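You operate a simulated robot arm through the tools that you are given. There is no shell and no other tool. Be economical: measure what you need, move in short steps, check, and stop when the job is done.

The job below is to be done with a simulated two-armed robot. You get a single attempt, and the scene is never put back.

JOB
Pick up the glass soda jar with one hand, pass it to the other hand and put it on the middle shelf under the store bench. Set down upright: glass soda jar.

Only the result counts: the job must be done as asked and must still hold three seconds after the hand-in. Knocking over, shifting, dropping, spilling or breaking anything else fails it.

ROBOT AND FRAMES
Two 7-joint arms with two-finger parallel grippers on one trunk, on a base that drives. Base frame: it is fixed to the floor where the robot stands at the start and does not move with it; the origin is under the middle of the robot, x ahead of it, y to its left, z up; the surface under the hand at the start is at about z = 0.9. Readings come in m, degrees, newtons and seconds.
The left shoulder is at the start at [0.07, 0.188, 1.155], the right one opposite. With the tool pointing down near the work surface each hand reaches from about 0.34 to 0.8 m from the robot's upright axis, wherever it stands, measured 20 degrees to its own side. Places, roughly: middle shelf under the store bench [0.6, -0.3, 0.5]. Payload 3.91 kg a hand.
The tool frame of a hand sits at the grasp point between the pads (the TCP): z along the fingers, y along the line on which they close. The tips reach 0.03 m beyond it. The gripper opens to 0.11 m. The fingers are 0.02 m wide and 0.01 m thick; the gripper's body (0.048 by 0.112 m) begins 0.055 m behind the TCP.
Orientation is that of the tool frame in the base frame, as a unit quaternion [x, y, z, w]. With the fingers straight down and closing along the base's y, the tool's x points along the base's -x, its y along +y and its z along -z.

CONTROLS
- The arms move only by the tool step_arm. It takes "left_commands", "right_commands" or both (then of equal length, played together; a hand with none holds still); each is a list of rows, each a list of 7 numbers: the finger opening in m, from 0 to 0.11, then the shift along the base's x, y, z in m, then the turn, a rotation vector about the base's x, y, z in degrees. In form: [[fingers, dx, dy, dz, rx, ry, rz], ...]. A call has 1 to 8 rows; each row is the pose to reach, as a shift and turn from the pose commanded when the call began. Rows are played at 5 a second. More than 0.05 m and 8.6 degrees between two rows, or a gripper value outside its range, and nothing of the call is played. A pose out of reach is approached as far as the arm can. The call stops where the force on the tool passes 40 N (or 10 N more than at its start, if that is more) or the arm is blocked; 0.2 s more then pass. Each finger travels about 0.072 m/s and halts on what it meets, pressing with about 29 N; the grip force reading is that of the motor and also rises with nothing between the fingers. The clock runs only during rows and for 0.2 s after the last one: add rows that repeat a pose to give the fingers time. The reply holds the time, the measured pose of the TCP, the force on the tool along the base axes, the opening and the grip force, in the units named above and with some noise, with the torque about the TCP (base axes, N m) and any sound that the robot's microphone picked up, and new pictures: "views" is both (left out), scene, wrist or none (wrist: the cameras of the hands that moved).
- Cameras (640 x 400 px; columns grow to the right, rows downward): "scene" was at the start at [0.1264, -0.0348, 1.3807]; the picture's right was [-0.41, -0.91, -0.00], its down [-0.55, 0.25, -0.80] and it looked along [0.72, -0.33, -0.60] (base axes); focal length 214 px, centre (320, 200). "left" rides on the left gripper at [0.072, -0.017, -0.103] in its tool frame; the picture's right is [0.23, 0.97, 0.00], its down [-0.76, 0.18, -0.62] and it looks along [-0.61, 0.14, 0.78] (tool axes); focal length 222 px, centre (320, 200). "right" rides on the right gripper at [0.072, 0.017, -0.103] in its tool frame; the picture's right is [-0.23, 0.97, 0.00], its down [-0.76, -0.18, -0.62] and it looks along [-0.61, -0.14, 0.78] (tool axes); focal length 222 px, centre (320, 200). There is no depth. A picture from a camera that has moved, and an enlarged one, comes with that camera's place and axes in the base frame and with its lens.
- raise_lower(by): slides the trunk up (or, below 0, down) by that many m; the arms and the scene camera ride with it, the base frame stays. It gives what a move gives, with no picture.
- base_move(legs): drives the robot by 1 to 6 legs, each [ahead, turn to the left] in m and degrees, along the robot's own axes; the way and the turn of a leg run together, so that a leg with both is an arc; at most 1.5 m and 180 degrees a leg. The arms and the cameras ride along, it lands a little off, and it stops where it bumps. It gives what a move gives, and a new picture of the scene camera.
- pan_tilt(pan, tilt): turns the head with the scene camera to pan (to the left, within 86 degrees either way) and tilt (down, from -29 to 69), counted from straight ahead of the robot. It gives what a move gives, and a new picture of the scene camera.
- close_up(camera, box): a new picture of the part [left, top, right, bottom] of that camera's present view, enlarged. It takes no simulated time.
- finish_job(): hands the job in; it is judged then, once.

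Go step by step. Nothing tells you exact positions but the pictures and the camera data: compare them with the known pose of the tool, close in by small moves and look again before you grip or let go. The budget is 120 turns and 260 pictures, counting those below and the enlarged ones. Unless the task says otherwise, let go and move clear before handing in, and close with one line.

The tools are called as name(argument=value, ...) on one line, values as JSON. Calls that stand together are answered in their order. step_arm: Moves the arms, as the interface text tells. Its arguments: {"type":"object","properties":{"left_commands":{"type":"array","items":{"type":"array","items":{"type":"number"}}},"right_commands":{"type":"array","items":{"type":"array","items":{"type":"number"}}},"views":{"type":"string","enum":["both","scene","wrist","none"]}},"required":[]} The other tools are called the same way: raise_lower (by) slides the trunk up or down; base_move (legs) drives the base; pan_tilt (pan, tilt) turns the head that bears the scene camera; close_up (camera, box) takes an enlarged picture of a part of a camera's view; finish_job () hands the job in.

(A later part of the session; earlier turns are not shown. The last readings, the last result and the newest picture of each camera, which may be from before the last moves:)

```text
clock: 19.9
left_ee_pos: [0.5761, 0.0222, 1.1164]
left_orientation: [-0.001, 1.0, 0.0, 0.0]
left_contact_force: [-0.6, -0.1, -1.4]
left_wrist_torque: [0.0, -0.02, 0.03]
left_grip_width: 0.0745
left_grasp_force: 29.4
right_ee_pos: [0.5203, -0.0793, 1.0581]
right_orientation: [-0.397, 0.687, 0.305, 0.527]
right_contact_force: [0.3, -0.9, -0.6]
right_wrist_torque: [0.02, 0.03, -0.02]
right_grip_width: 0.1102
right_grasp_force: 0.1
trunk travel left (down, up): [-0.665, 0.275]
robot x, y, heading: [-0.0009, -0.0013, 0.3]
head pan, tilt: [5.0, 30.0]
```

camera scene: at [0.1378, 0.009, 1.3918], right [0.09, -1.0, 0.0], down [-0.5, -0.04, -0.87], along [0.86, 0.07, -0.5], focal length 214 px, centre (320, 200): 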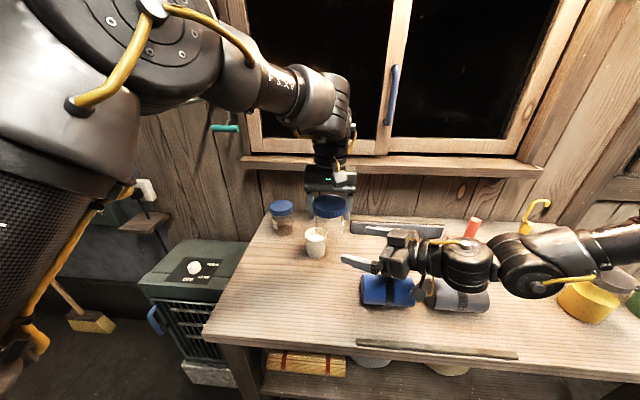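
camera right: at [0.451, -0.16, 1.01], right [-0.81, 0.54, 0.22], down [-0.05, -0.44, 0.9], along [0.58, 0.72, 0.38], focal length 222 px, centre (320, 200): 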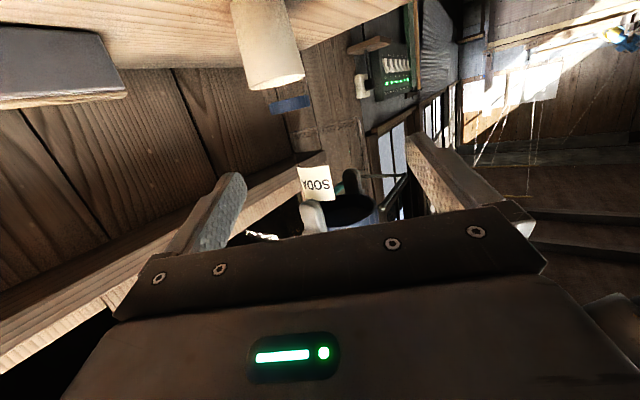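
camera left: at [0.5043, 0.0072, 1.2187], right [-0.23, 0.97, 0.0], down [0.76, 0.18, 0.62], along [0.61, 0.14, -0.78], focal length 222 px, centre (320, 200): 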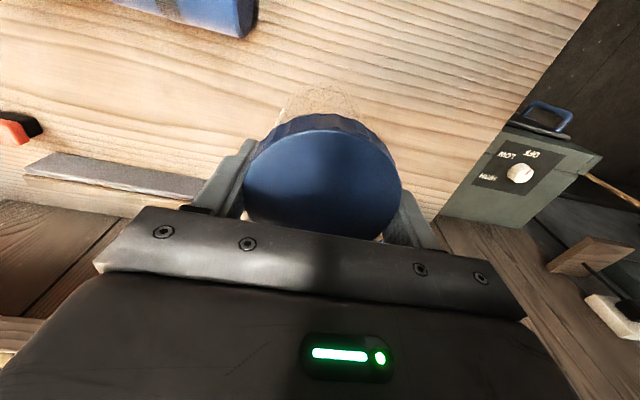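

Right hand is ready at (0.520, -0.079, 1.058). Now I'll bring the jar partway in with the left hand and check.

step_arm(left_commands=[[0.03, -0.003, -0.02, 0, 0, 0, 0], [0.03, -0.012, -0.036, 0, 0, 0, 0], [0.03, -0.02, -0.05, 0, 0, 0, 0], [0.03, -0.02, -0.05, 0, 0, 0, 0]], views="none")

close_up(camera="right", box=[160, 40, 480, 260])

close_up(camera="scene", box=[280, 160, 440, 290])

```text
clock: 20.9
left_ee_pos: [0.5564, -0.026, 1.1158]
left_orientation: [0.0, 1.0, -0.001, 0.0]
left_contact_force: [-0.7, -0.1, -2.1]
left_wrist_torque: [0.0, 0.01, -0.03]
left_grip_width: 0.0745
left_grasp_force: 29.0
right_ee_pos: [0.5203, -0.079, 1.0573]
right_orientation: [-0.397, 0.687, 0.305, 0.527]
right_contact_force: [-0.9, 0.8, 0.1]
right_wrist_torque: [0.03, 0.03, -0.04]
right_grip_width: 0.1098
right_grasp_force: 0.1
trunk travel left (down, up): [-0.665, 0.275]
robot x, y, heading: [-0.0002, 0.0009, 0.3]
head pan, tilt: [5.0, 30.0]
```

```text
1.82 times, centred on (320, 150) of right
camera zoom: at [0.4474, -0.1744, 1.0143], right [-0.81, 0.54, 0.22], down [-0.05, -0.44, 0.9], along [0.58, 0.72, 0.38], focal length 404 px, centre (320, 291)
```

zoom: 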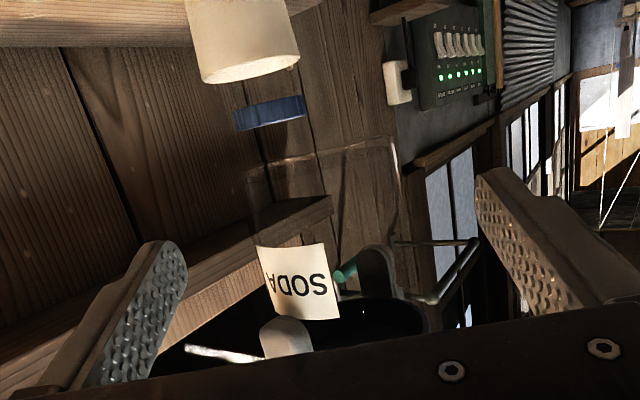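

```text
3.08 times, centred on (360, 225) of scene
camera zoom: at [0.1381, 0.0092, 1.3918], right [0.09, -1.0, 0.0], down [-0.5, -0.04, -0.87], along [0.86, 0.08, -0.5], focal length 660 px, centre (197, 123)
```

zoom: 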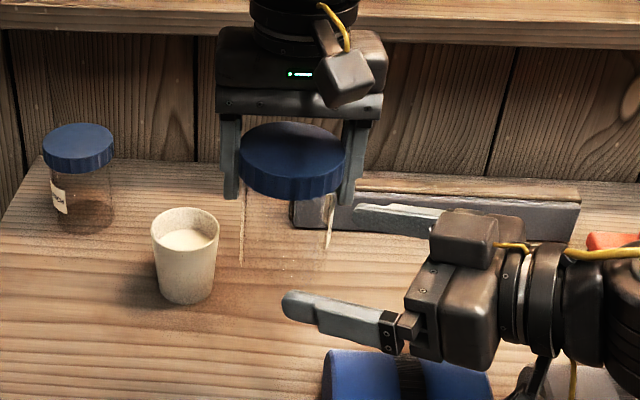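

The jar is well centred between the right fingers. I'll close the remaining 5 cm with the left hand.

step_arm(left_commands=[[0.03, -0.008, -0.013, 0.003, 0, 0, 0], [0.03, -0.016, -0.027, 0.004, 0, 0, 0], [0.03, -0.022, -0.037, 0.004, 0, 0, 0], [0.03, -0.0255, -0.043, 0.004, 0, 0, 0], [0.03, -0.0255, -0.043, 0.004, 0, 0, 0]], views="none")

close_up(camera="right", box=[160, 40, 480, 260])

close_up(camera="scene", box=[300, 160, 460, 290])

```text
clock: 22.1
left_ee_pos: [0.5397, -0.0568, 1.1222]
left_orientation: [-0.014, 1.0, -0.015, -0.007]
left_contact_force: [1.2, 0.7, -2.0]
left_wrist_torque: [0.02, 0.02, -0.02]
left_grip_width: 0.0744
left_grasp_force: 28.7
right_ee_pos: [0.5207, -0.0786, 1.0581]
right_orientation: [-0.396, 0.687, 0.304, 0.527]
right_contact_force: [0.0, 0.2, -0.1]
right_wrist_torque: [0.03, 0.02, -0.05]
right_grip_width: 0.1101
right_grasp_force: 0.0
trunk travel left (down, up): [-0.665, 0.275]
robot x, y, heading: [0.0044, 0.0039, 0.2]
head pan, tilt: [5.0, 30.0]
```

```text
1.82 times, centred on (320, 150) of right
camera zoom: at [0.4473, -0.1742, 1.0144], right [-0.81, 0.54, 0.22], down [-0.05, -0.44, 0.9], along [0.58, 0.72, 0.38], focal length 404 px, centre (320, 291)
```

zoom: 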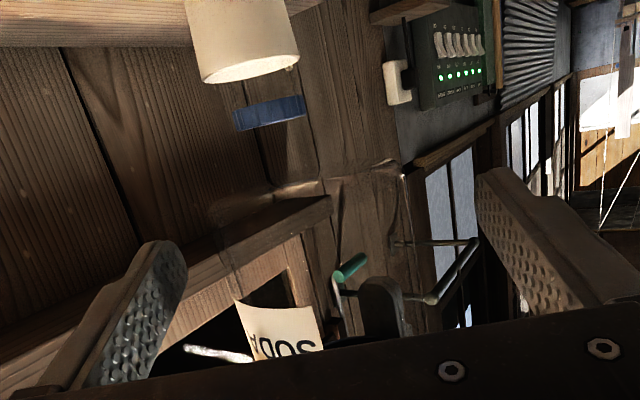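

```text
3.08 times, centred on (380, 225) of scene
camera zoom: at [0.1379, 0.0094, 1.3918], right [0.09, -1.0, 0.0], down [-0.5, -0.04, -0.87], along [0.86, 0.08, -0.5], focal length 660 px, centre (135, 123)
```

zoom: 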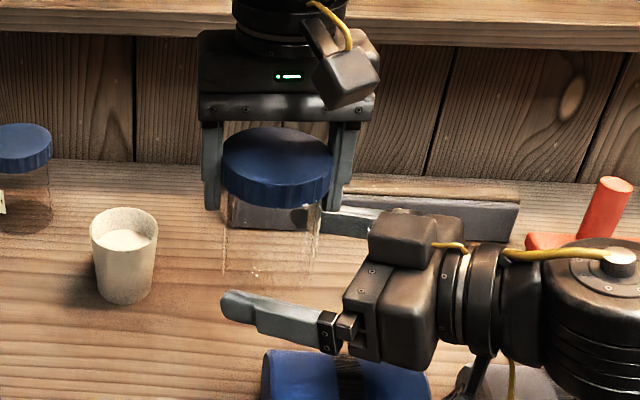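

The left stopped about 1.2 cm short of full insertion, so I'll advance the right hand 1.5 cm to complete it.

step_arm(right_commands=[[0.11, 0.003, 0.006, 0.001, 0, 0, 0], [0.11, 0.0075, 0.0135, 0.002, 0, 0, 0], [0.11, 0.0075, 0.0135, 0.002, 0, 0, 0]], views="none")

close_up(camera="right", box=[160, 40, 480, 260])

close_up(camera="scene", box=[300, 160, 460, 290])

```text
clock: 22.9
left_ee_pos: [0.5397, -0.0579, 1.1255]
left_orientation: [-0.013, 1.0, -0.016, -0.004]
left_contact_force: [0.2, 0.1, -1.0]
left_wrist_torque: [0.0, 0.0, 0.0]
left_grip_width: 0.0745
left_grasp_force: 29.5
right_ee_pos: [0.5274, -0.0664, 1.0604]
right_orientation: [-0.397, 0.687, 0.304, 0.528]
right_contact_force: [-0.6, -0.4, -0.3]
right_wrist_torque: [0.02, 0.01, 0.04]
right_grip_width: 0.1102
right_grasp_force: 0.2
trunk travel left (down, up): [-0.665, 0.275]
robot x, y, heading: [-0.0016, 0.0023, 0.1]
head pan, tilt: [5.0, 30.0]
```

```text
1.82 times, centred on (320, 150) of right
camera zoom: at [0.4543, -0.1612, 1.0175], right [-0.81, 0.54, 0.22], down [-0.05, -0.44, 0.9], along [0.58, 0.72, 0.38], focal length 404 px, centre (320, 291)
```

zoom: 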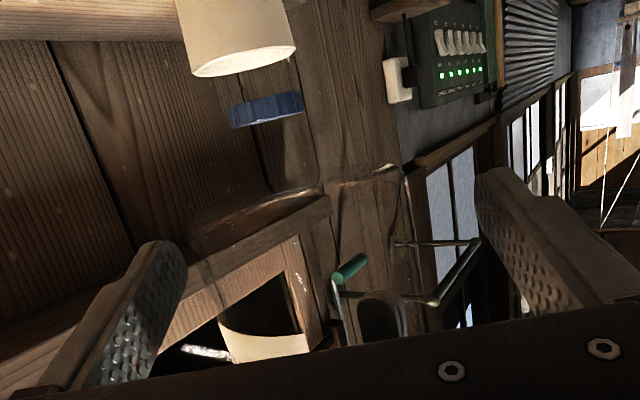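

```text
3.08 times, centred on (380, 225) of scene
camera zoom: at [0.1375, 0.0086, 1.3919], right [0.09, -1.0, 0.0], down [-0.5, -0.04, -0.87], along [0.86, 0.08, -0.5], focal length 660 px, centre (135, 123)
```

zoom: 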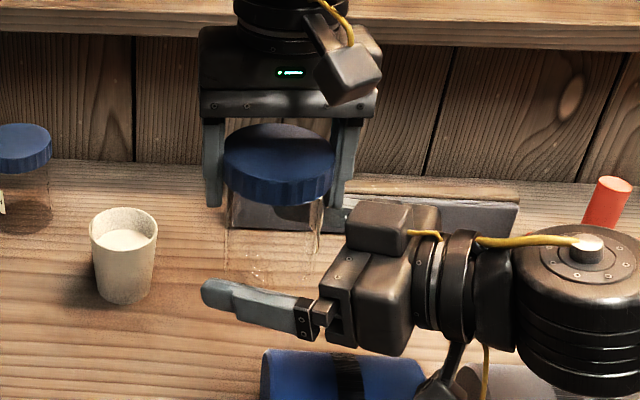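

Nearly in place. The jar sits about 5 mm to one side of the right hand's centre, so I'll correct that, then close the right hand while the left keeps holding.

step_arm(right_commands=[[0.11, 0.004, -0.0025, 0.004, 0, 0, 0], [0.09, 0.004, -0.0025, 0.004, 0, 0, 0], [0.075, 0.004, -0.0025, 0.004, 0, 0, 0], [0.065, 0.004, -0.0025, 0.004, 0, 0, 0], [0.05, 0.004, -0.0025, 0.004, 0, 0, 0], [0.03, 0.004, -0.0025, 0.004, 0, 0, 0], [0.03, 0.004, -0.0025, 0.004, 0, 0, 0]], views="wrist")

close_up(camera="scene", box=[300, 160, 460, 290])

```text
clock: 24.5
left_ee_pos: [0.5398, -0.0589, 1.1298]
left_orientation: [-0.013, 1.0, -0.016, -0.002]
left_contact_force: [9.4, -5.9, -8.9]
left_wrist_torque: [0.03, 0.03, 0.06]
left_grip_width: 0.0745
left_grasp_force: 29.1
right_ee_pos: [0.532, -0.0686, 1.0651]
right_orientation: [-0.398, 0.686, 0.306, 0.527]
right_contact_force: [-8.7, 6.1, 7.1]
right_wrist_torque: [-0.34, -0.63, 0.12]
right_grip_width: 0.0693
right_grasp_force: 28.9
trunk travel left (down, up): [-0.665, 0.275]
robot x, y, heading: [-0.0008, 0.0002, -0.0]
head pan, tilt: [5.0, 30.0]
camera right: at [0.4584, -0.1634, 1.0216], right [-0.82, 0.54, 0.22], down [-0.05, -0.44, 0.9], along [0.58, 0.72, 0.39], focal length 222 px, centre (320, 200)
```

right: 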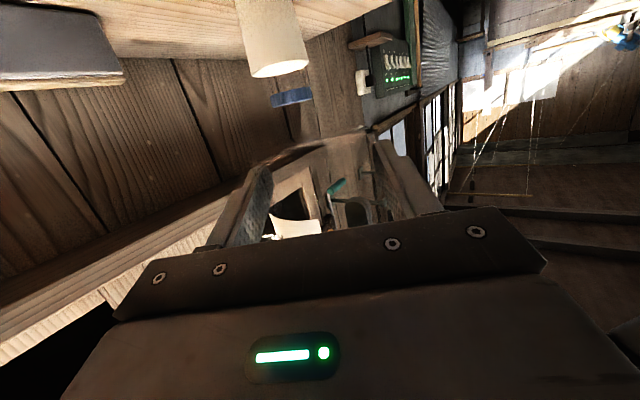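

```text
3.08 times, centred on (380, 225) of scene
camera zoom: at [0.1377, 0.0091, 1.3919], right [0.09, -1.0, 0.0], down [-0.5, -0.04, -0.87], along [0.86, 0.08, -0.5], focal length 660 px, centre (135, 123)
```

zoom: 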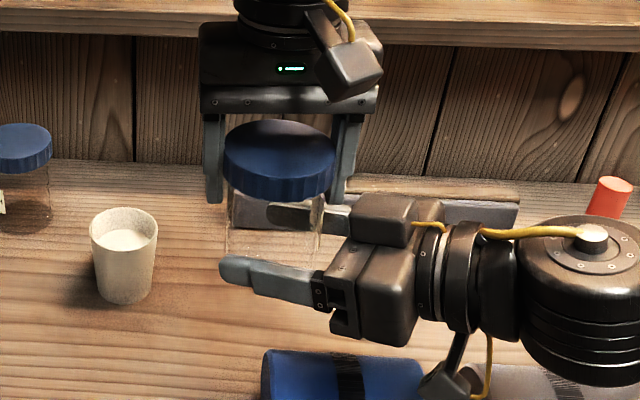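

The right hand holds the jar body at 0.069 m width. I'll open the left fingers and, once open, raise the left hand clear.

step_arm(left_commands=[[0.085, 0, 0, 0, 0, 0, 0], [0.11, 0, 0, 0, 0, 0, 0], [0.11, 0, 0, 0, 0, 0, 0], [0.11, 0, 0, 0, 0, 0, 0]], views="scene")

```text
clock: 25.5
left_ee_pos: [0.5404, -0.0585, 1.1299]
left_orientation: [-0.012, 1.0, -0.017, -0.001]
left_contact_force: [-1.8, 1.8, 1.9]
left_wrist_torque: [-0.04, 0.04, -0.08]
left_grip_width: 0.1089
left_grasp_force: 0.0
right_ee_pos: [0.5324, -0.0682, 1.0642]
right_orientation: [-0.397, 0.687, 0.305, 0.527]
right_contact_force: [2.0, -1.3, -2.3]
right_wrist_torque: [0.15, 0.03, 0.06]
right_grip_width: 0.0694
right_grasp_force: 28.7
trunk travel left (down, up): [-0.665, 0.275]
robot x, y, heading: [0.001, 0.0003, -0.1]
head pan, tilt: [5.0, 30.0]
camera scene: at [0.1377, 0.0091, 1.3919], right [0.09, -1.0, 0.0], down [-0.5, -0.04, -0.87], along [0.86, 0.08, -0.5], focal length 214 px, centre (320, 200)
```

scene: 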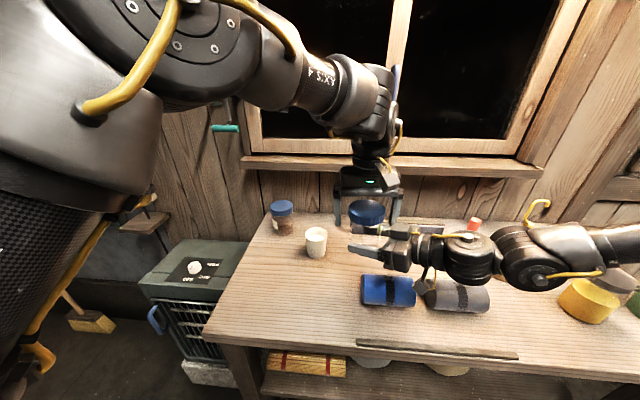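

The left is open and the right is carrying the jar. I'll raise the left hand straight up.

step_arm(left_commands=[[0.11, 0, 0, 0.015, 0, 0, 0], [0.11, 0, 0, 0.03, 0, 0, 0], [0.11, 0, 0, 0.05, 0, 0, 0], [0.11, 0, 0, 0.07, 0, 0, 0]], views="both")

```text
clock: 26.5
left_ee_pos: [0.5398, -0.052, 1.1975]
left_orientation: [-0.016, 1.0, -0.017, -0.005]
left_contact_force: [-0.1, -0.3, -0.4]
left_wrist_torque: [0.03, -0.04, -0.01]
left_grip_width: 0.11
left_grasp_force: 0.1
right_ee_pos: [0.5309, -0.0692, 1.0646]
right_orientation: [-0.397, 0.687, 0.305, 0.527]
right_contact_force: [-0.6, -0.5, -0.2]
right_wrist_torque: [-0.07, 0.0, -0.02]
right_grip_width: 0.0694
right_grasp_force: 28.8
trunk travel left (down, up): [-0.665, 0.275]
robot x, y, heading: [0.0023, -0.0012, -0.3]
head pan, tilt: [5.0, 30.0]
camera scene: at [0.1371, 0.0091, 1.3919], right [0.09, -1.0, 0.0], down [-0.5, -0.04, -0.87], along [0.86, 0.08, -0.5], focal length 214 px, centre (320, 200)
camera left: at [0.4704, -0.0669, 1.3017], right [-0.26, 0.97, -0.03], down [0.76, 0.22, 0.61], along [0.59, 0.13, -0.79], focal length 222 px, centre (320, 200)
```

scene: 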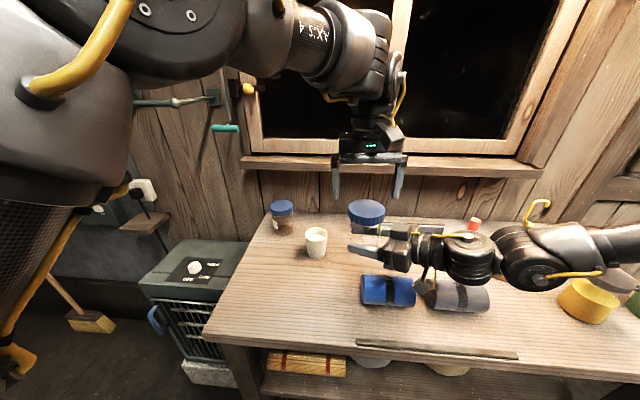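
left: 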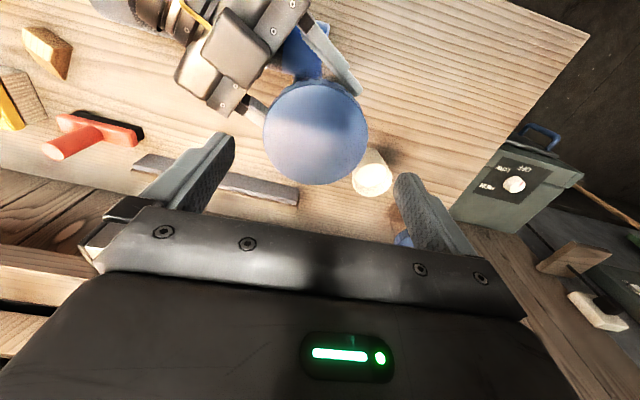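

The handover is done: the right hand holds the jar and the left is clear. Before backing away to lower the trunk, I'll look around for obstacles.

pan_tilt(pan=-86, tilt=35)

pan_tilt(pan=86, tilt=35)

pan_tilt(pan=-10, tilt=55)

```text
clock: 28.2
left_ee_pos: [0.5393, -0.0559, 1.2034]
left_orientation: [-0.012, 1.0, -0.02, 0.001]
left_contact_force: [0.8, 0.2, 0.7]
left_wrist_torque: [-0.03, 0.01, 0.0]
left_grip_width: 0.11
left_grasp_force: 0.1
right_ee_pos: [0.532, -0.0695, 1.0644]
right_orientation: [-0.397, 0.687, 0.305, 0.526]
right_contact_force: [0.5, 0.4, -1.0]
right_wrist_torque: [0.02, -0.01, 0.04]
right_grip_width: 0.069
right_grasp_force: 28.9
trunk travel left (down, up): [-0.665, 0.275]
robot x, y, heading: [0.0023, 0.0033, 0.1]
head pan, tilt: [-85.9, 35.0]
camera scene: at [0.0539, -0.0866, 1.3841], right [-1.0, -0.07, 0.0], down [-0.04, 0.57, -0.82], along [0.06, -0.82, -0.57], focal length 214 px, centre (320, 200)
```

scene: 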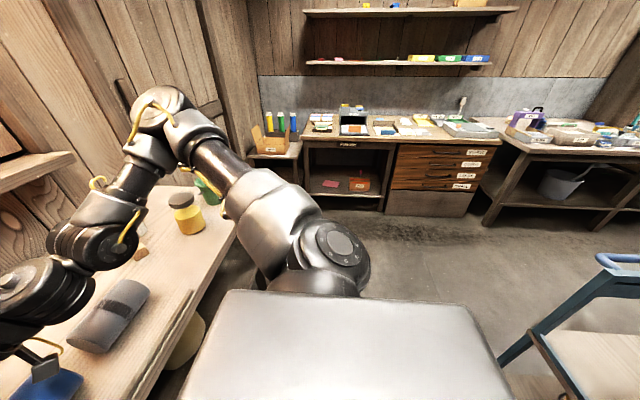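

```text
clock: 30.8
left_ee_pos: [0.5384, -0.0541, 1.2011]
left_orientation: [-0.012, 1.0, -0.02, -0.001]
left_contact_force: [0.1, -0.3, 0.4]
left_wrist_torque: [-0.01, 0.0, 0.01]
left_grip_width: 0.1098
left_grasp_force: 0.0
right_ee_pos: [0.5321, -0.0685, 1.064]
right_orientation: [-0.396, 0.687, 0.304, 0.527]
right_contact_force: [0.4, -0.4, -0.3]
right_wrist_torque: [-0.03, -0.03, 0.01]
right_grip_width: 0.0691
right_grasp_force: 28.8
trunk travel left (down, up): [-0.665, 0.275]
robot x, y, heading: [-0.0018, 0.0022, -0.1]
head pan, tilt: [85.9, 35.0]
camera scene: at [0.0539, 0.0891, 1.3841], right [1.0, -0.07, 0.0], down [-0.04, -0.57, -0.82], along [0.06, 0.82, -0.57], focal length 214 px, centre (320, 200)
```

scene: 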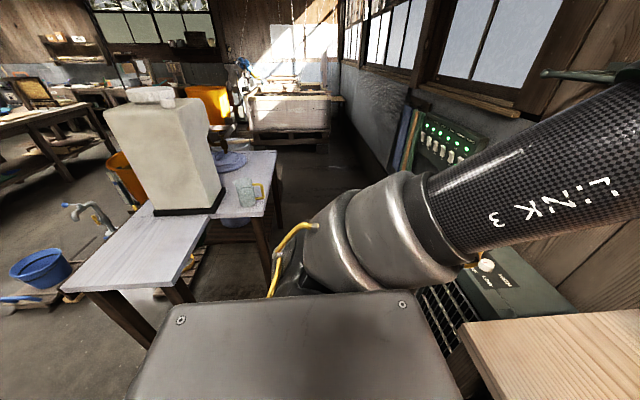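

```text
clock: 32.5
left_ee_pos: [0.5388, -0.0546, 1.2022]
left_orientation: [-0.014, 1.0, -0.019, 0.0]
left_contact_force: [-0.1, -0.1, 0.6]
left_wrist_torque: [0.02, 0.0, 0.0]
left_grip_width: 0.1098
left_grasp_force: 0.1
right_ee_pos: [0.5312, -0.0694, 1.0635]
right_orientation: [-0.397, 0.687, 0.305, 0.527]
right_contact_force: [-1.2, 0.0, 0.3]
right_wrist_torque: [-0.04, 0.03, -0.03]
right_grip_width: 0.0691
right_grasp_force: 28.5
trunk travel left (down, up): [-0.665, 0.275]
robot x, y, heading: [-0.0026, -0.0043, -0.1]
head pan, tilt: [-10.0, 55.0]
camera scene: at [0.1187, -0.0112, 1.3558], right [-0.17, -0.98, 0.0], down [-0.81, 0.14, -0.57], along [0.56, -0.1, -0.82], focal length 214 px, centre (320, 200)
```

scene: 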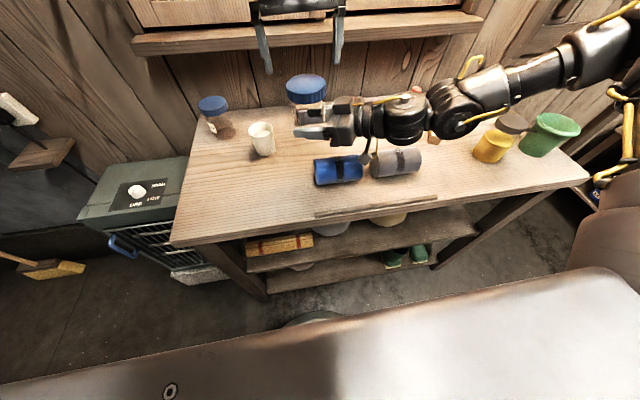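

There is a table at left-rear (y>0.5) and a blue stand at right-rear, but a short straight reverse looks clear. I'll back up 0.27 m so that the jar and arms clear the bench edge.

base_move(legs=[[-0.27, 0]])

```text
clock: 34.4
left_ee_pos: [0.2695, -0.0561, 1.2023]
left_orientation: [-0.013, 1.0, -0.02, 0.001]
left_contact_force: [0.3, -0.3, 0.2]
left_wrist_torque: [-0.04, -0.02, 0.0]
left_grip_width: 0.1099
left_grasp_force: 0.0
right_ee_pos: [0.2614, -0.0701, 1.0648]
right_orientation: [-0.396, 0.687, 0.304, 0.527]
right_contact_force: [-0.5, 0.3, -0.3]
right_wrist_torque: [-0.03, -0.03, -0.01]
right_grip_width: 0.069
right_grasp_force: 28.6
trunk travel left (down, up): [-0.665, 0.275]
robot x, y, heading: [-0.2697, -0.0004, -0.0]
head pan, tilt: [-10.0, 55.0]
camera scene: at [-0.1517, -0.0113, 1.3557], right [-0.17, -0.98, 0.0], down [-0.81, 0.14, -0.57], along [0.56, -0.1, -0.82], focal length 214 px, centre (320, 200)
```

scene: 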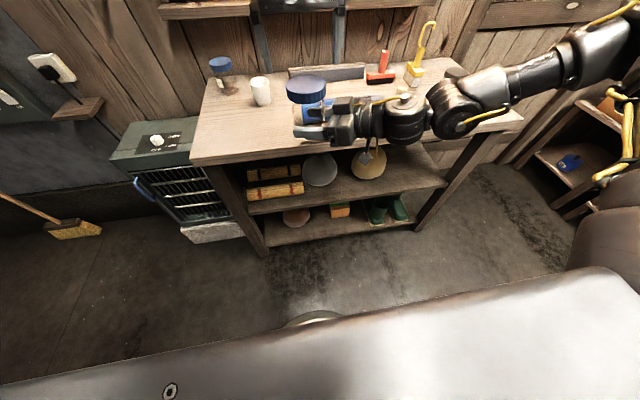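

Now the shelf is visible. I'll zoom in to find free space on the middle shelf.

close_up(camera="scene", box=[230, 120, 470, 260])

```text
2.67 times, centred on (350, 190) of scene
camera zoom: at [-0.1517, -0.0113, 1.3557], right [-0.17, -0.98, 0.0], down [-0.81, 0.14, -0.57], along [0.56, -0.1, -0.82], focal length 572 px, centre (240, 227)
```

zoom: 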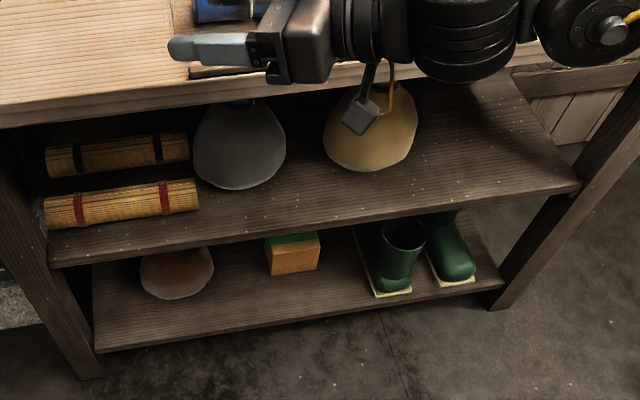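

The middle shelf (z≈0.5, front edge x≈0.413) has a gap in front between the grey cushion and the straw hat, so I'm aiming for about (0.475, -0.28). First I'll turn the right hand to point forward and move the left hand away.

step_arm(left_commands=[[0.11, 0, 0.02, 0, 0, 0, 0], [0.11, 0, 0.04, 0, 0, 0, 0], [0.11, 0, 0.06, 0, 0, 0, 0], [0.11, 0, 0.08, 0, 0, 0, 0], [0.11, 0, 0.1, 0, 0, 0, 0], [0.11, 0, 0.12, 0, 0, 0, 0], [0.11, 0, 0.14, 0, 0, 0, 0], [0.11, 0, 0.15, 0, 0, 0, 0]], right_commands=[[0.03, 0.005, -0.025, 0, 0, 0, -6.25], [0.03, 0.01, -0.05, 0, 0, 0, -12.5], [0.03, 0.01, -0.08, 0, 0, 0, -18.75], [0.03, 0.01, -0.105, 0, 0, 0, -25], [0.03, 0.01, -0.13, 0, 0, 0, -31.25], [0.03, 0.01, -0.16, 0, 0, 0, -37.5], [0.03, 0.01, -0.185, 0, 0, 0, -43.75], [0.03, 0.01, -0.21, 0, 0, 0, -50]], views="both")

```text
clock: 36.2
left_ee_pos: [0.2555, 0.0848, 1.1988]
left_orientation: [-0.014, 1.0, -0.021, 0.001]
left_contact_force: [-0.2, 0.7, 0.1]
left_wrist_torque: [-0.04, -0.06, 0.01]
left_grip_width: 0.1102
left_grasp_force: 0.1
left hand out of reach, approached as far as the arm can: row 7, 8
right_ee_pos: [0.2695, -0.2799, 1.0648]
right_orientation: [-0.068, 0.791, 0.052, 0.606]
right_contact_force: [-0.2, 0.4, -0.2]
right_wrist_torque: [-0.01, 0.03, 0.01]
right_grip_width: 0.0691
right_grasp_force: 29.3
trunk travel left (down, up): [-0.665, 0.275]
robot x, y, heading: [-0.2717, 0.0003, -0.0]
head pan, tilt: [-10.0, 55.0]
camera scene: at [-0.1528, -0.0114, 1.3559], right [-0.17, -0.98, 0.0], down [-0.81, 0.14, -0.57], along [0.56, -0.1, -0.82], focal length 214 px, centre (320, 200)
camera right: at [0.1506, -0.2846, 1.0214], right [-0.11, 0.97, 0.22], down [-0.37, -0.25, 0.9], along [0.92, 0.02, 0.38], focal length 222 px, centre (320, 200)
camera left: at [0.1843, 0.0704, 1.3015], right [-0.25, 0.97, -0.04], down [0.75, 0.22, 0.62], along [0.6, 0.13, -0.79], focal length 222 px, centre (320, 200)
```

scene: 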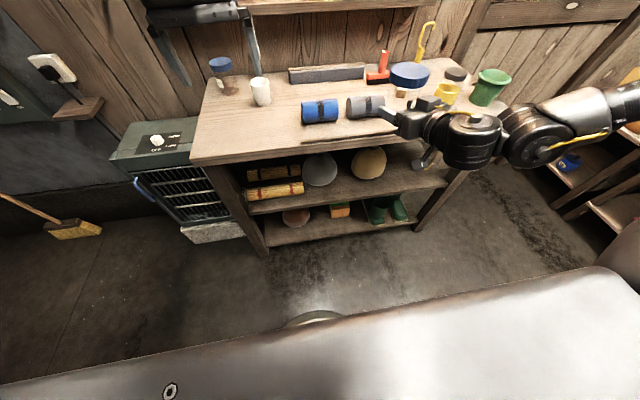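
right: 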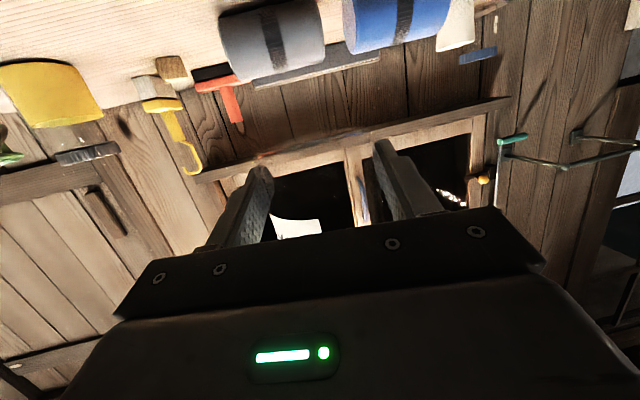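
left: 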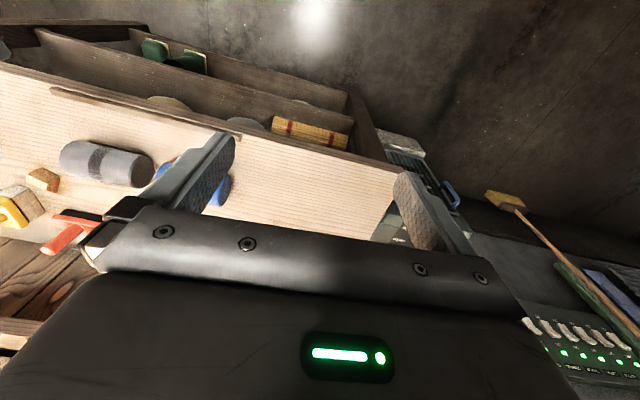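

The jar is in front of the bench with about 6 cm of clearance and the hand faces forward. I'll lower the trunk toward shelf height.

raise_lower(by=-0.47)

pan_tilt(pan=-20, tilt=25)

```text
refused: -0.47 is not a number from -0.4 to 0.4
```

```text
clock: 37.2
left_ee_pos: [0.2556, 0.0843, 1.1979]
left_orientation: [-0.014, 1.0, -0.019, 0.0]
left_contact_force: [-0.3, -0.3, -0.8]
left_wrist_torque: [0.0, -0.02, -0.03]
left_grip_width: 0.1101
left_grasp_force: 0.0
right_ee_pos: [0.2698, -0.2791, 1.0655]
right_orientation: [-0.069, 0.791, 0.053, 0.606]
right_contact_force: [-0.6, -0.1, 0.0]
right_wrist_torque: [-0.01, 0.03, 0.02]
right_grip_width: 0.0689
right_grasp_force: 28.7
trunk travel left (down, up): [-0.665, 0.275]
robot x, y, heading: [-0.27, 0.0027, -0.1]
head pan, tilt: [-20.0, 25.0]
camera scene: at [-0.1369, -0.0301, 1.3998], right [-0.34, -0.94, 0.0], down [-0.4, 0.14, -0.91], along [0.85, -0.31, -0.42], focal length 214 px, centre (320, 200)
```

scene: 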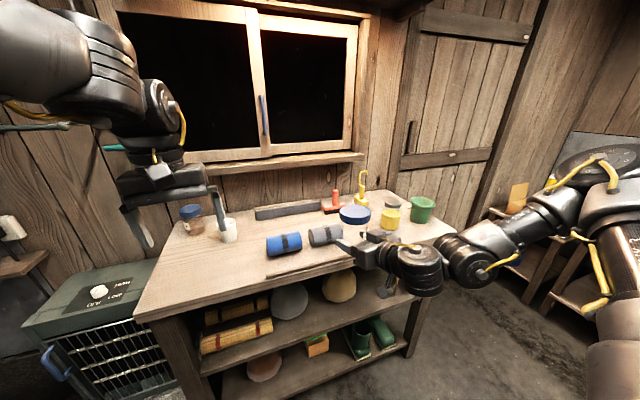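

A single trunk move is limited to 0.4 m, so I'll lower it in two parts.

raise_lower(by=-0.3)

raise_lower(by=-0.17)

pan_tilt(pan=-20, tilt=20)

```text
clock: 40.2
left_ee_pos: [0.2562, 0.0835, 0.8973]
left_orientation: [-0.014, 1.0, -0.02, 0.0]
left_contact_force: [-0.4, -0.4, 0.0]
left_wrist_torque: [0.02, 0.02, 0.01]
left_grip_width: 0.1099
left_grasp_force: 0.1
right_ee_pos: [0.2698, -0.2802, 0.7653]
right_orientation: [-0.069, 0.79, 0.053, 0.607]
right_contact_force: [0.8, -0.7, 0.7]
right_wrist_torque: [-0.02, 0.04, 0.0]
right_grip_width: 0.069
right_grasp_force: 28.9
trunk travel left (down, up): [-0.365, 0.575]
robot x, y, heading: [-0.27, 0.0006, 0.0]
head pan, tilt: [-20.0, 25.0]
```

```text
clock: 42.1
left_ee_pos: [0.2571, 0.0849, 0.728]
left_orientation: [-0.014, 1.0, -0.02, 0.001]
left_contact_force: [0.4, -0.1, 0.0]
left_wrist_torque: [0.0, 0.0, -0.01]
left_grip_width: 0.1104
left_grasp_force: 0.1
right_ee_pos: [0.2702, -0.2789, 0.596]
right_orientation: [-0.069, 0.79, 0.053, 0.606]
right_contact_force: [-0.2, 0.0, 0.0]
right_wrist_torque: [0.03, 0.03, -0.05]
right_grip_width: 0.069
right_grasp_force: 29.0
trunk travel left (down, up): [-0.195, 0.745]
robot x, y, heading: [-0.2709, 0.0026, -0.1]
head pan, tilt: [-20.0, 25.0]
```

```text
clock: 42.8
left_ee_pos: [0.2562, 0.0849, 0.7285]
left_orientation: [-0.013, 1.0, -0.02, -0.001]
left_contact_force: [-0.5, -1.1, 0.0]
left_wrist_torque: [-0.02, -0.01, -0.02]
left_grip_width: 0.1101
left_grasp_force: 0.1
right_ee_pos: [0.2696, -0.2803, 0.5946]
right_orientation: [-0.068, 0.79, 0.052, 0.607]
right_contact_force: [0.4, 0.5, 0.0]
right_wrist_torque: [0.04, 0.03, -0.02]
right_grip_width: 0.0688
right_grasp_force: 29.1
trunk travel left (down, up): [-0.195, 0.745]
robot x, y, heading: [-0.2704, -0.0016, -0.1]
head pan, tilt: [-20.0, 20.0]
camera scene: at [-0.136, -0.0305, 0.9379], right [-0.34, -0.94, 0.0], down [-0.32, 0.12, -0.94], along [0.88, -0.32, -0.34], focal length 214 px, centre (320, 200)
```

scene: 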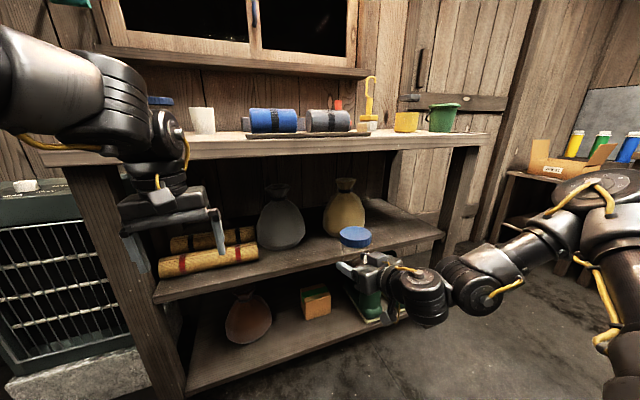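

The grey and tan objects are sacks standing on the shelf. I'll zoom in to measure the shelf height and the sack bases.

close_up(camera="scene", box=[230, 160, 450, 300])

```text
2.86 times, centred on (340, 230) of scene
camera zoom: at [-0.136, -0.0305, 0.9379], right [-0.34, -0.94, 0.0], down [-0.32, 0.12, -0.94], along [0.88, -0.32, -0.34], focal length 613 px, centre (263, 114)
```

zoom: 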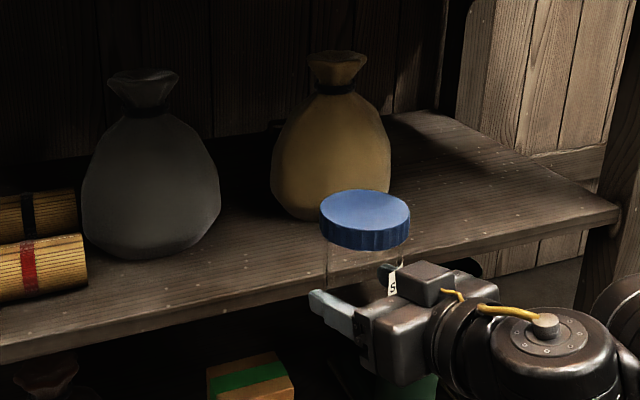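

The shelf surface works out to z≈0.525 with its front edge at x≈0.397. The gap between the sacks is centred at y≈-0.27. I'll slide the jar in above the shelf to x≈0.465.

step_arm(right_commands=[[0.03, 0.025, 0.002, 0, 0, 0, 0], [0.03, 0.05, 0.004, 0, 0, 0, 0], [0.03, 0.08, 0.006, 0, 0, 0, 0], [0.03, 0.11, 0.008, 0, 0, 0, 0], [0.03, 0.14, 0.008, 0, 0, 0, 0], [0.03, 0.165, 0.008, 0, 0, 0, 0], [0.03, 0.183, 0.008, 0, 0, 0, 0], [0.03, 0.183, 0.008, 0, 0, 0, 0]], views="both")

close_up(camera="scene", box=[230, 160, 450, 300])

```text
clock: 44.6
left_ee_pos: [0.2579, 0.0846, 0.728]
left_orientation: [-0.013, 1.0, -0.02, 0.0]
left_contact_force: [-0.6, 0.1, -0.9]
left_wrist_torque: [0.02, 0.0, -0.03]
left_grip_width: 0.1099
left_grasp_force: 0.1
right_ee_pos: [0.4542, -0.2732, 0.5948]
right_orientation: [-0.069, 0.79, 0.053, 0.607]
right_contact_force: [-0.3, -0.7, -0.2]
right_wrist_torque: [0.03, 0.0, 0.0]
right_grip_width: 0.069
right_grasp_force: 29.2
trunk travel left (down, up): [-0.195, 0.745]
robot x, y, heading: [-0.2704, 0.0032, -0.1]
head pan, tilt: [-20.0, 20.0]
camera scene: at [-0.1359, -0.0305, 0.9379], right [-0.34, -0.94, 0.0], down [-0.32, 0.12, -0.94], along [0.88, -0.32, -0.34], focal length 214 px, centre (320, 200)
camera right: at [0.3346, -0.2769, 0.5508], right [-0.11, 0.97, 0.22], down [-0.37, -0.24, 0.9], along [0.92, 0.02, 0.38], focal length 222 px, centre (320, 200)
```

scene: 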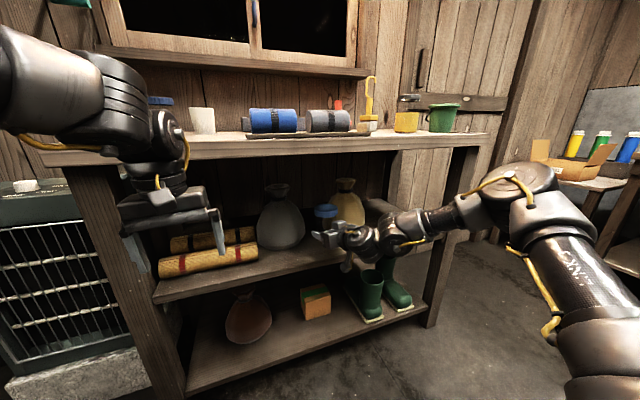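
right: 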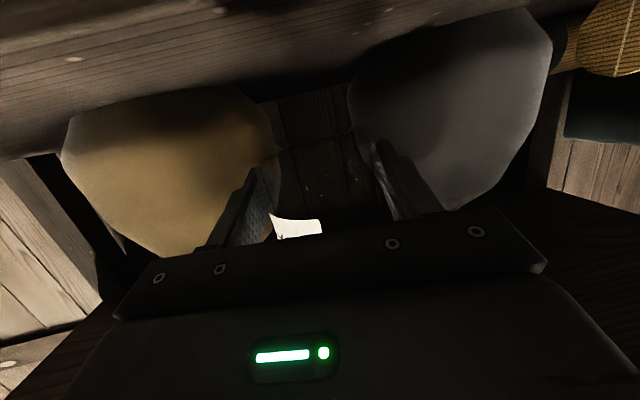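

```text
2.86 times, centred on (340, 230) of scene
camera zoom: at [-0.1359, -0.0305, 0.9379], right [-0.34, -0.94, 0.0], down [-0.32, 0.12, -0.94], along [0.88, -0.32, -0.34], focal length 613 px, centre (263, 114)
```

zoom: 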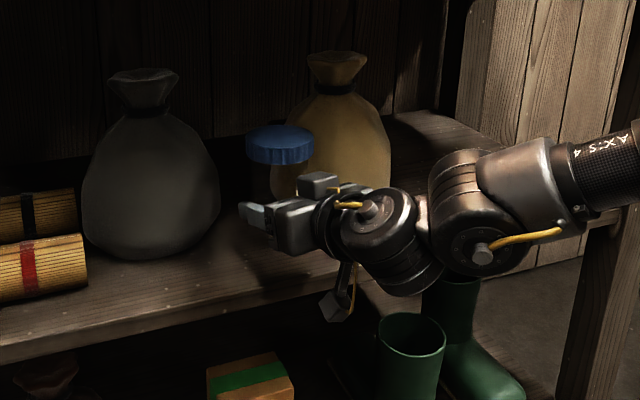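

The jar is between the sacks above the shelf, and the wrist camera hangs in front of the shelf edge. I'll lower it in small steps, watching the vertical force.

step_arm(right_commands=[[0.03, 0, 0, -0.01, 0, 0, 0], [0.03, 0, 0, -0.02, 0, 0, 0], [0.03, 0, 0, -0.03, 0, 0, 0], [0.03, 0, 0, -0.034, 0, 0, 0]], views="none")

close_up(camera="scene", box=[270, 180, 390, 280])

close_up(camera="right", box=[160, 60, 480, 260])

```text
clock: 45.6
left_ee_pos: [0.2568, 0.0852, 0.7267]
left_orientation: [-0.014, 1.0, -0.02, 0.0]
left_contact_force: [-0.7, -0.8, -0.3]
left_wrist_torque: [0.01, -0.01, -0.01]
left_grip_width: 0.1102
left_grasp_force: 0.0
right_ee_pos: [0.4547, -0.2732, 0.5608]
right_orientation: [-0.068, 0.79, 0.052, 0.607]
right_contact_force: [-0.8, -0.2, -0.3]
right_wrist_torque: [-0.03, 0.05, -0.02]
right_grip_width: 0.069
right_grasp_force: 28.9
trunk travel left (down, up): [-0.195, 0.745]
robot x, y, heading: [-0.2698, 0.0003, 0.1]
head pan, tilt: [-20.0, 20.0]
```

```text
4.00 times, centred on (330, 230) of scene
camera zoom: at [-0.1358, -0.0305, 0.9379], right [-0.34, -0.94, 0.0], down [-0.32, 0.12, -0.94], along [0.88, -0.32, -0.34], focal length 858 px, centre (280, 80)
```

zoom: 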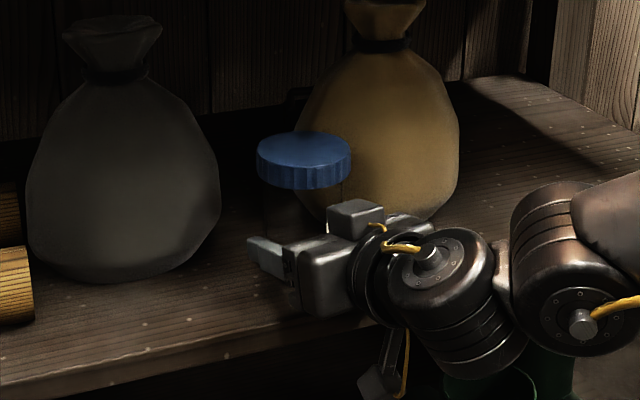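

```text
2.00 times, centred on (320, 160) of right
camera zoom: at [0.3348, -0.2772, 0.517], right [-0.11, 0.97, 0.22], down [-0.37, -0.24, 0.9], along [0.92, 0.02, 0.38], focal length 444 px, centre (320, 280)
```

zoom: 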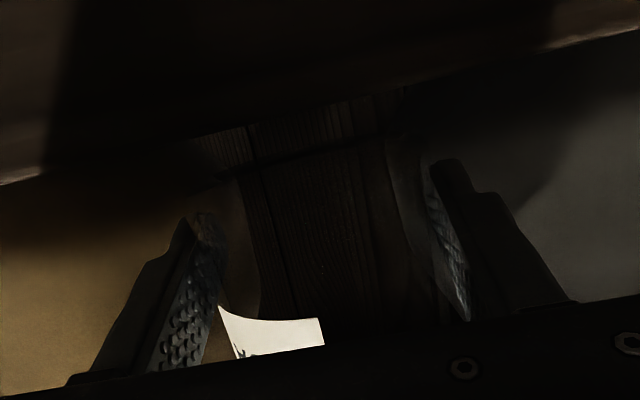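

Edge-on from the wrist camera, the shelf top is z≈0.52 and the jar bottom is about 1.5–2 cm above it. I'll keep lowering gently until contact.

step_arm(right_commands=[[0.03, 0, 0, -0.003, 0, 0, 0], [0.03, 0, 0, -0.006, 0, 0, 0], [0.03, 0, 0, -0.009, 0, 0, 0], [0.03, 0, 0, -0.011, 0, 0, 0], [0.03, 0, 0, -0.013, 0, 0, 0]], views="none")

```text
clock: 46.8
left_ee_pos: [0.2562, 0.0849, 0.7274]
left_orientation: [-0.013, 1.0, -0.02, 0.001]
left_contact_force: [-0.5, 0.8, -0.7]
left_wrist_torque: [-0.02, 0.04, 0.0]
left_grip_width: 0.1101
left_grasp_force: 0.0
right_ee_pos: [0.4526, -0.2731, 0.5475]
right_orientation: [-0.069, 0.791, 0.053, 0.606]
right_contact_force: [0.4, -0.6, -0.4]
right_wrist_torque: [0.0, 0.01, 0.0]
right_grip_width: 0.0687
right_grasp_force: 29.0
trunk travel left (down, up): [-0.195, 0.745]
robot x, y, heading: [-0.2706, -0.0007, -0.2]
head pan, tilt: [-20.0, 20.0]
```

step_arm(right_commands=[[0.03, 0, 0, -0.002, 0, 0, 0], [0.03, 0, 0, -0.004, 0, 0, 0], [0.03, 0, 0, -0.006, 0, 0, 0]], views="none")

close_up(camera="scene", box=[270, 180, 390, 280])

close_up(camera="right", box=[160, 60, 480, 260])

```text
clock: 47.6
left_ee_pos: [0.2546, 0.0846, 0.7293]
left_orientation: [-0.014, 1.0, -0.02, 0.002]
left_contact_force: [0.6, 0.6, 0.0]
left_wrist_torque: [-0.03, 0.04, 0.0]
left_grip_width: 0.11
left_grasp_force: 0.0
right_ee_pos: [0.4525, -0.2711, 0.5461]
right_orientation: [-0.068, 0.788, 0.053, 0.609]
right_contact_force: [0.7, -2.0, 15.0]
right_wrist_torque: [0.02, -0.67, -0.07]
right_grip_width: 0.0689
right_grasp_force: 28.7
trunk travel left (down, up): [-0.195, 0.745]
robot x, y, heading: [-0.2668, 0.0, 0.2]
head pan, tilt: [-20.0, 20.0]
```

```text
4.00 times, centred on (330, 230) of scene
camera zoom: at [-0.1375, -0.03, 0.9384], right [-0.34, -0.94, 0.0], down [-0.32, 0.12, -0.94], along [0.88, -0.32, -0.34], focal length 858 px, centre (280, 80)
```

zoom: 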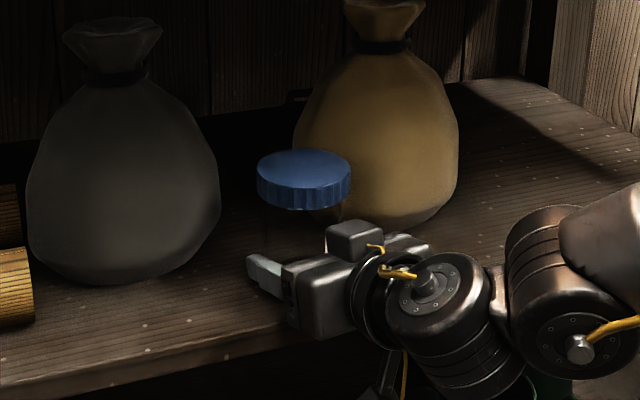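

```text
2.00 times, centred on (320, 160) of right
camera zoom: at [0.3335, -0.2759, 0.5012], right [-0.11, 0.97, 0.22], down [-0.37, -0.25, 0.89], along [0.92, 0.02, 0.39], focal length 444 px, centre (320, 280)
```

zoom: 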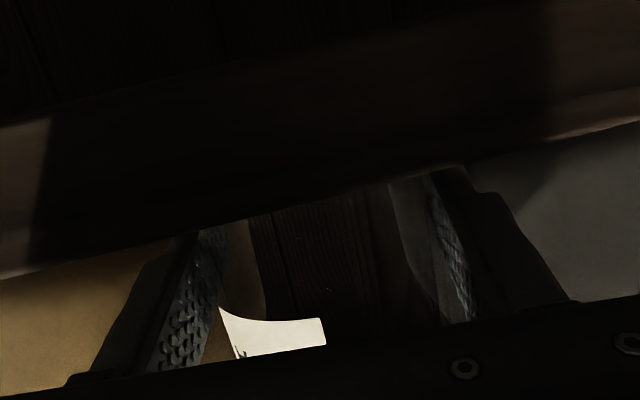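

The jar has touched down, with 15 N upward at the far bottom rim. I'll ease off slightly and open the fingers gently.

step_arm(right_commands=[[0.03, 0, 0, 0.002, 0, -1, 0], [0.03, 0, 0, 0.002, 0, -1, 0], [0.068, 0, 0, 0.002, 0, -1, 0], [0.072, 0, 0, 0.002, 0, -1, 0], [0.08, 0, 0, 0.002, 0, -1, 0], [0.09, 0, 0, 0.002, 0, -1, 0], [0.09, 0, 0, 0.002, 0, -1, 0]], views="none")

close_up(camera="scene", box=[270, 180, 390, 280])

close_up(camera="right", box=[160, 60, 480, 260])

```text
clock: 49.2
left_ee_pos: [0.2565, 0.084, 0.7278]
left_orientation: [-0.014, 1.0, -0.019, 0.002]
left_contact_force: [0.4, 0.1, -0.3]
left_wrist_torque: [0.0, 0.05, 0.01]
left_grip_width: 0.1098
left_grasp_force: 0.1
right_ee_pos: [0.4526, -0.2721, 0.5437]
right_orientation: [-0.069, 0.785, 0.051, 0.614]
right_contact_force: [-0.1, 0.1, -1.3]
right_wrist_torque: [-0.05, 0.0, 0.0]
right_grip_width: 0.09
right_grasp_force: 0.0
trunk travel left (down, up): [-0.195, 0.745]
robot x, y, heading: [-0.2714, 0.0016, 0.0]
head pan, tilt: [-20.0, 20.0]
```

```text
4.00 times, centred on (330, 230) of scene
camera zoom: at [-0.1361, -0.0304, 0.9379], right [-0.34, -0.94, 0.0], down [-0.32, 0.12, -0.94], along [0.88, -0.32, -0.34], focal length 858 px, centre (280, 80)
```

zoom: 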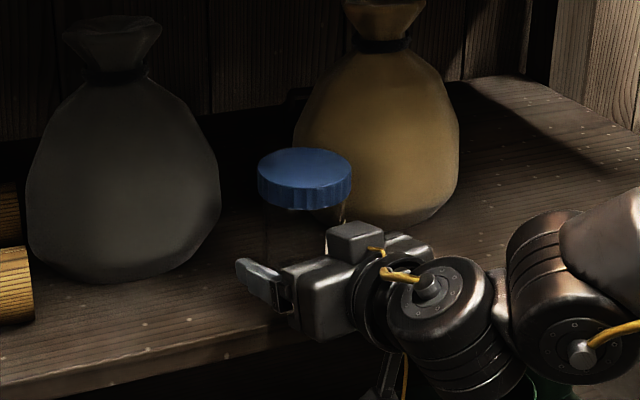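

```text
2.00 times, centred on (320, 160) of right
camera zoom: at [0.3343, -0.2764, 0.498], right [-0.11, 0.97, 0.22], down [-0.38, -0.24, 0.89], along [0.92, 0.02, 0.4], focal length 444 px, centre (320, 280)
```

zoom: 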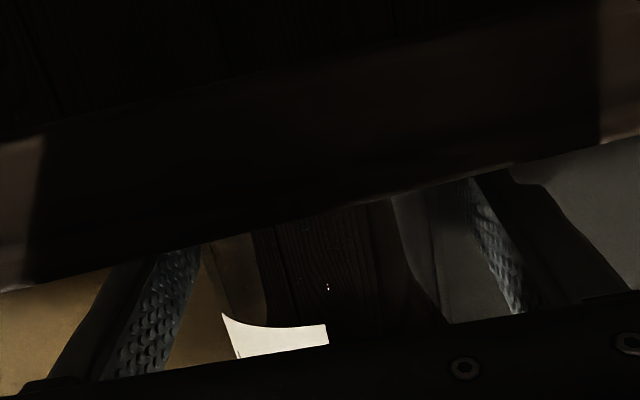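

The jar stands free and upright on the shelf with the fingers clear on both sides. I'll withdraw the right hand straight back along its approach.

step_arm(right_commands=[[0.09, -0.015, -0.0025, 0.003, 0, 0, 0], [0.09, -0.035, -0.006, 0.005, 0, 0, 0], [0.09, -0.06, -0.0105, 0.006, 0, 0, 0], [0.09, -0.09, -0.016, 0.006, 0, 0, 0], [0.09, -0.12, -0.021, 0.006, 0, 0, 0], [0.09, -0.15, -0.026, 0.006, 0, 0, 0]], views="both")

close_up(camera="scene", box=[250, 160, 410, 290])

```text
clock: 50.6
left_ee_pos: [0.2577, 0.0844, 0.7272]
left_orientation: [-0.014, 1.0, -0.02, 0.001]
left_contact_force: [0.4, -1.1, -0.2]
left_wrist_torque: [0.05, 0.02, 0.0]
left_grip_width: 0.1098
left_grasp_force: 0.0
right_ee_pos: [0.3022, -0.2991, 0.551]
right_orientation: [-0.069, 0.785, 0.052, 0.613]
right_contact_force: [-0.5, 0.1, -0.2]
right_wrist_torque: [0.02, 0.02, 0.0]
right_grip_width: 0.09
right_grasp_force: 0.0
trunk travel left (down, up): [-0.195, 0.745]
robot x, y, heading: [-0.2714, -0.0006, 0.0]
head pan, tilt: [-20.0, 20.0]
camera scene: at [-0.1362, -0.0305, 0.938], right [-0.34, -0.94, 0.0], down [-0.32, 0.12, -0.94], along [0.88, -0.32, -0.34], focal length 214 px, centre (320, 200)
camera right: at [0.1843, -0.3034, 0.5053], right [-0.11, 0.97, 0.22], down [-0.38, -0.24, 0.89], along [0.92, 0.02, 0.4], focal length 222 px, centre (320, 200)
```

scene: 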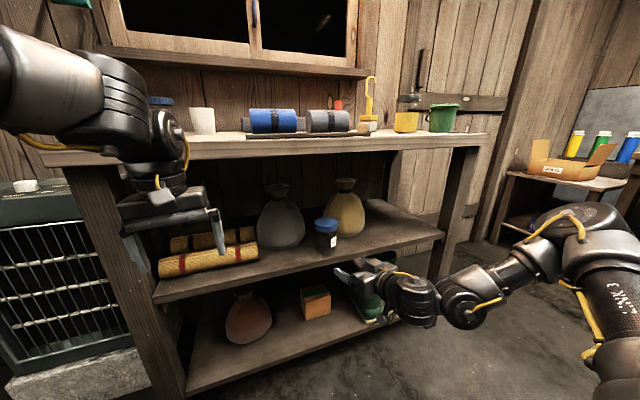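
right: 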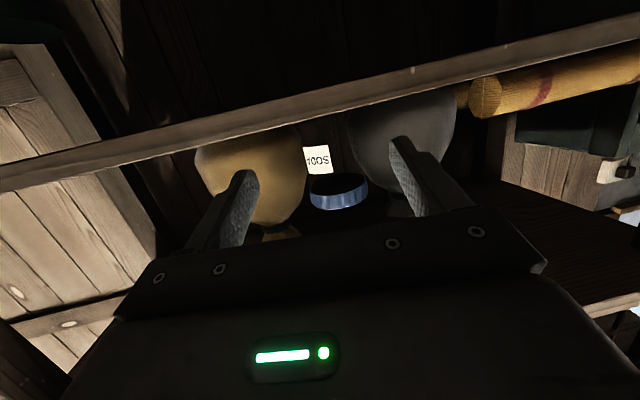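

```text
3.08 times, centred on (330, 225) of scene
camera zoom: at [-0.1362, -0.0305, 0.938], right [-0.34, -0.94, 0.0], down [-0.32, 0.12, -0.94], along [0.88, -0.32, -0.34], focal length 660 px, centre (289, 123)
```

zoom: 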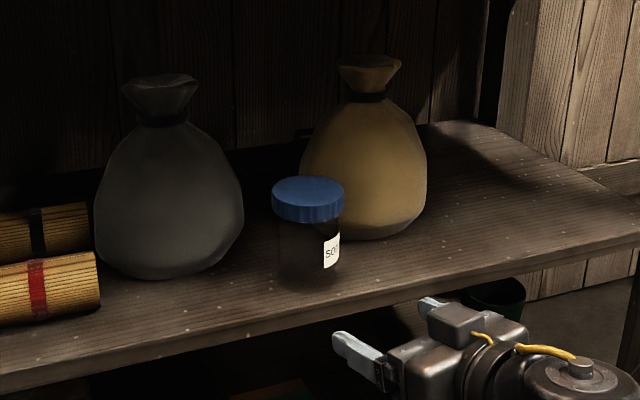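

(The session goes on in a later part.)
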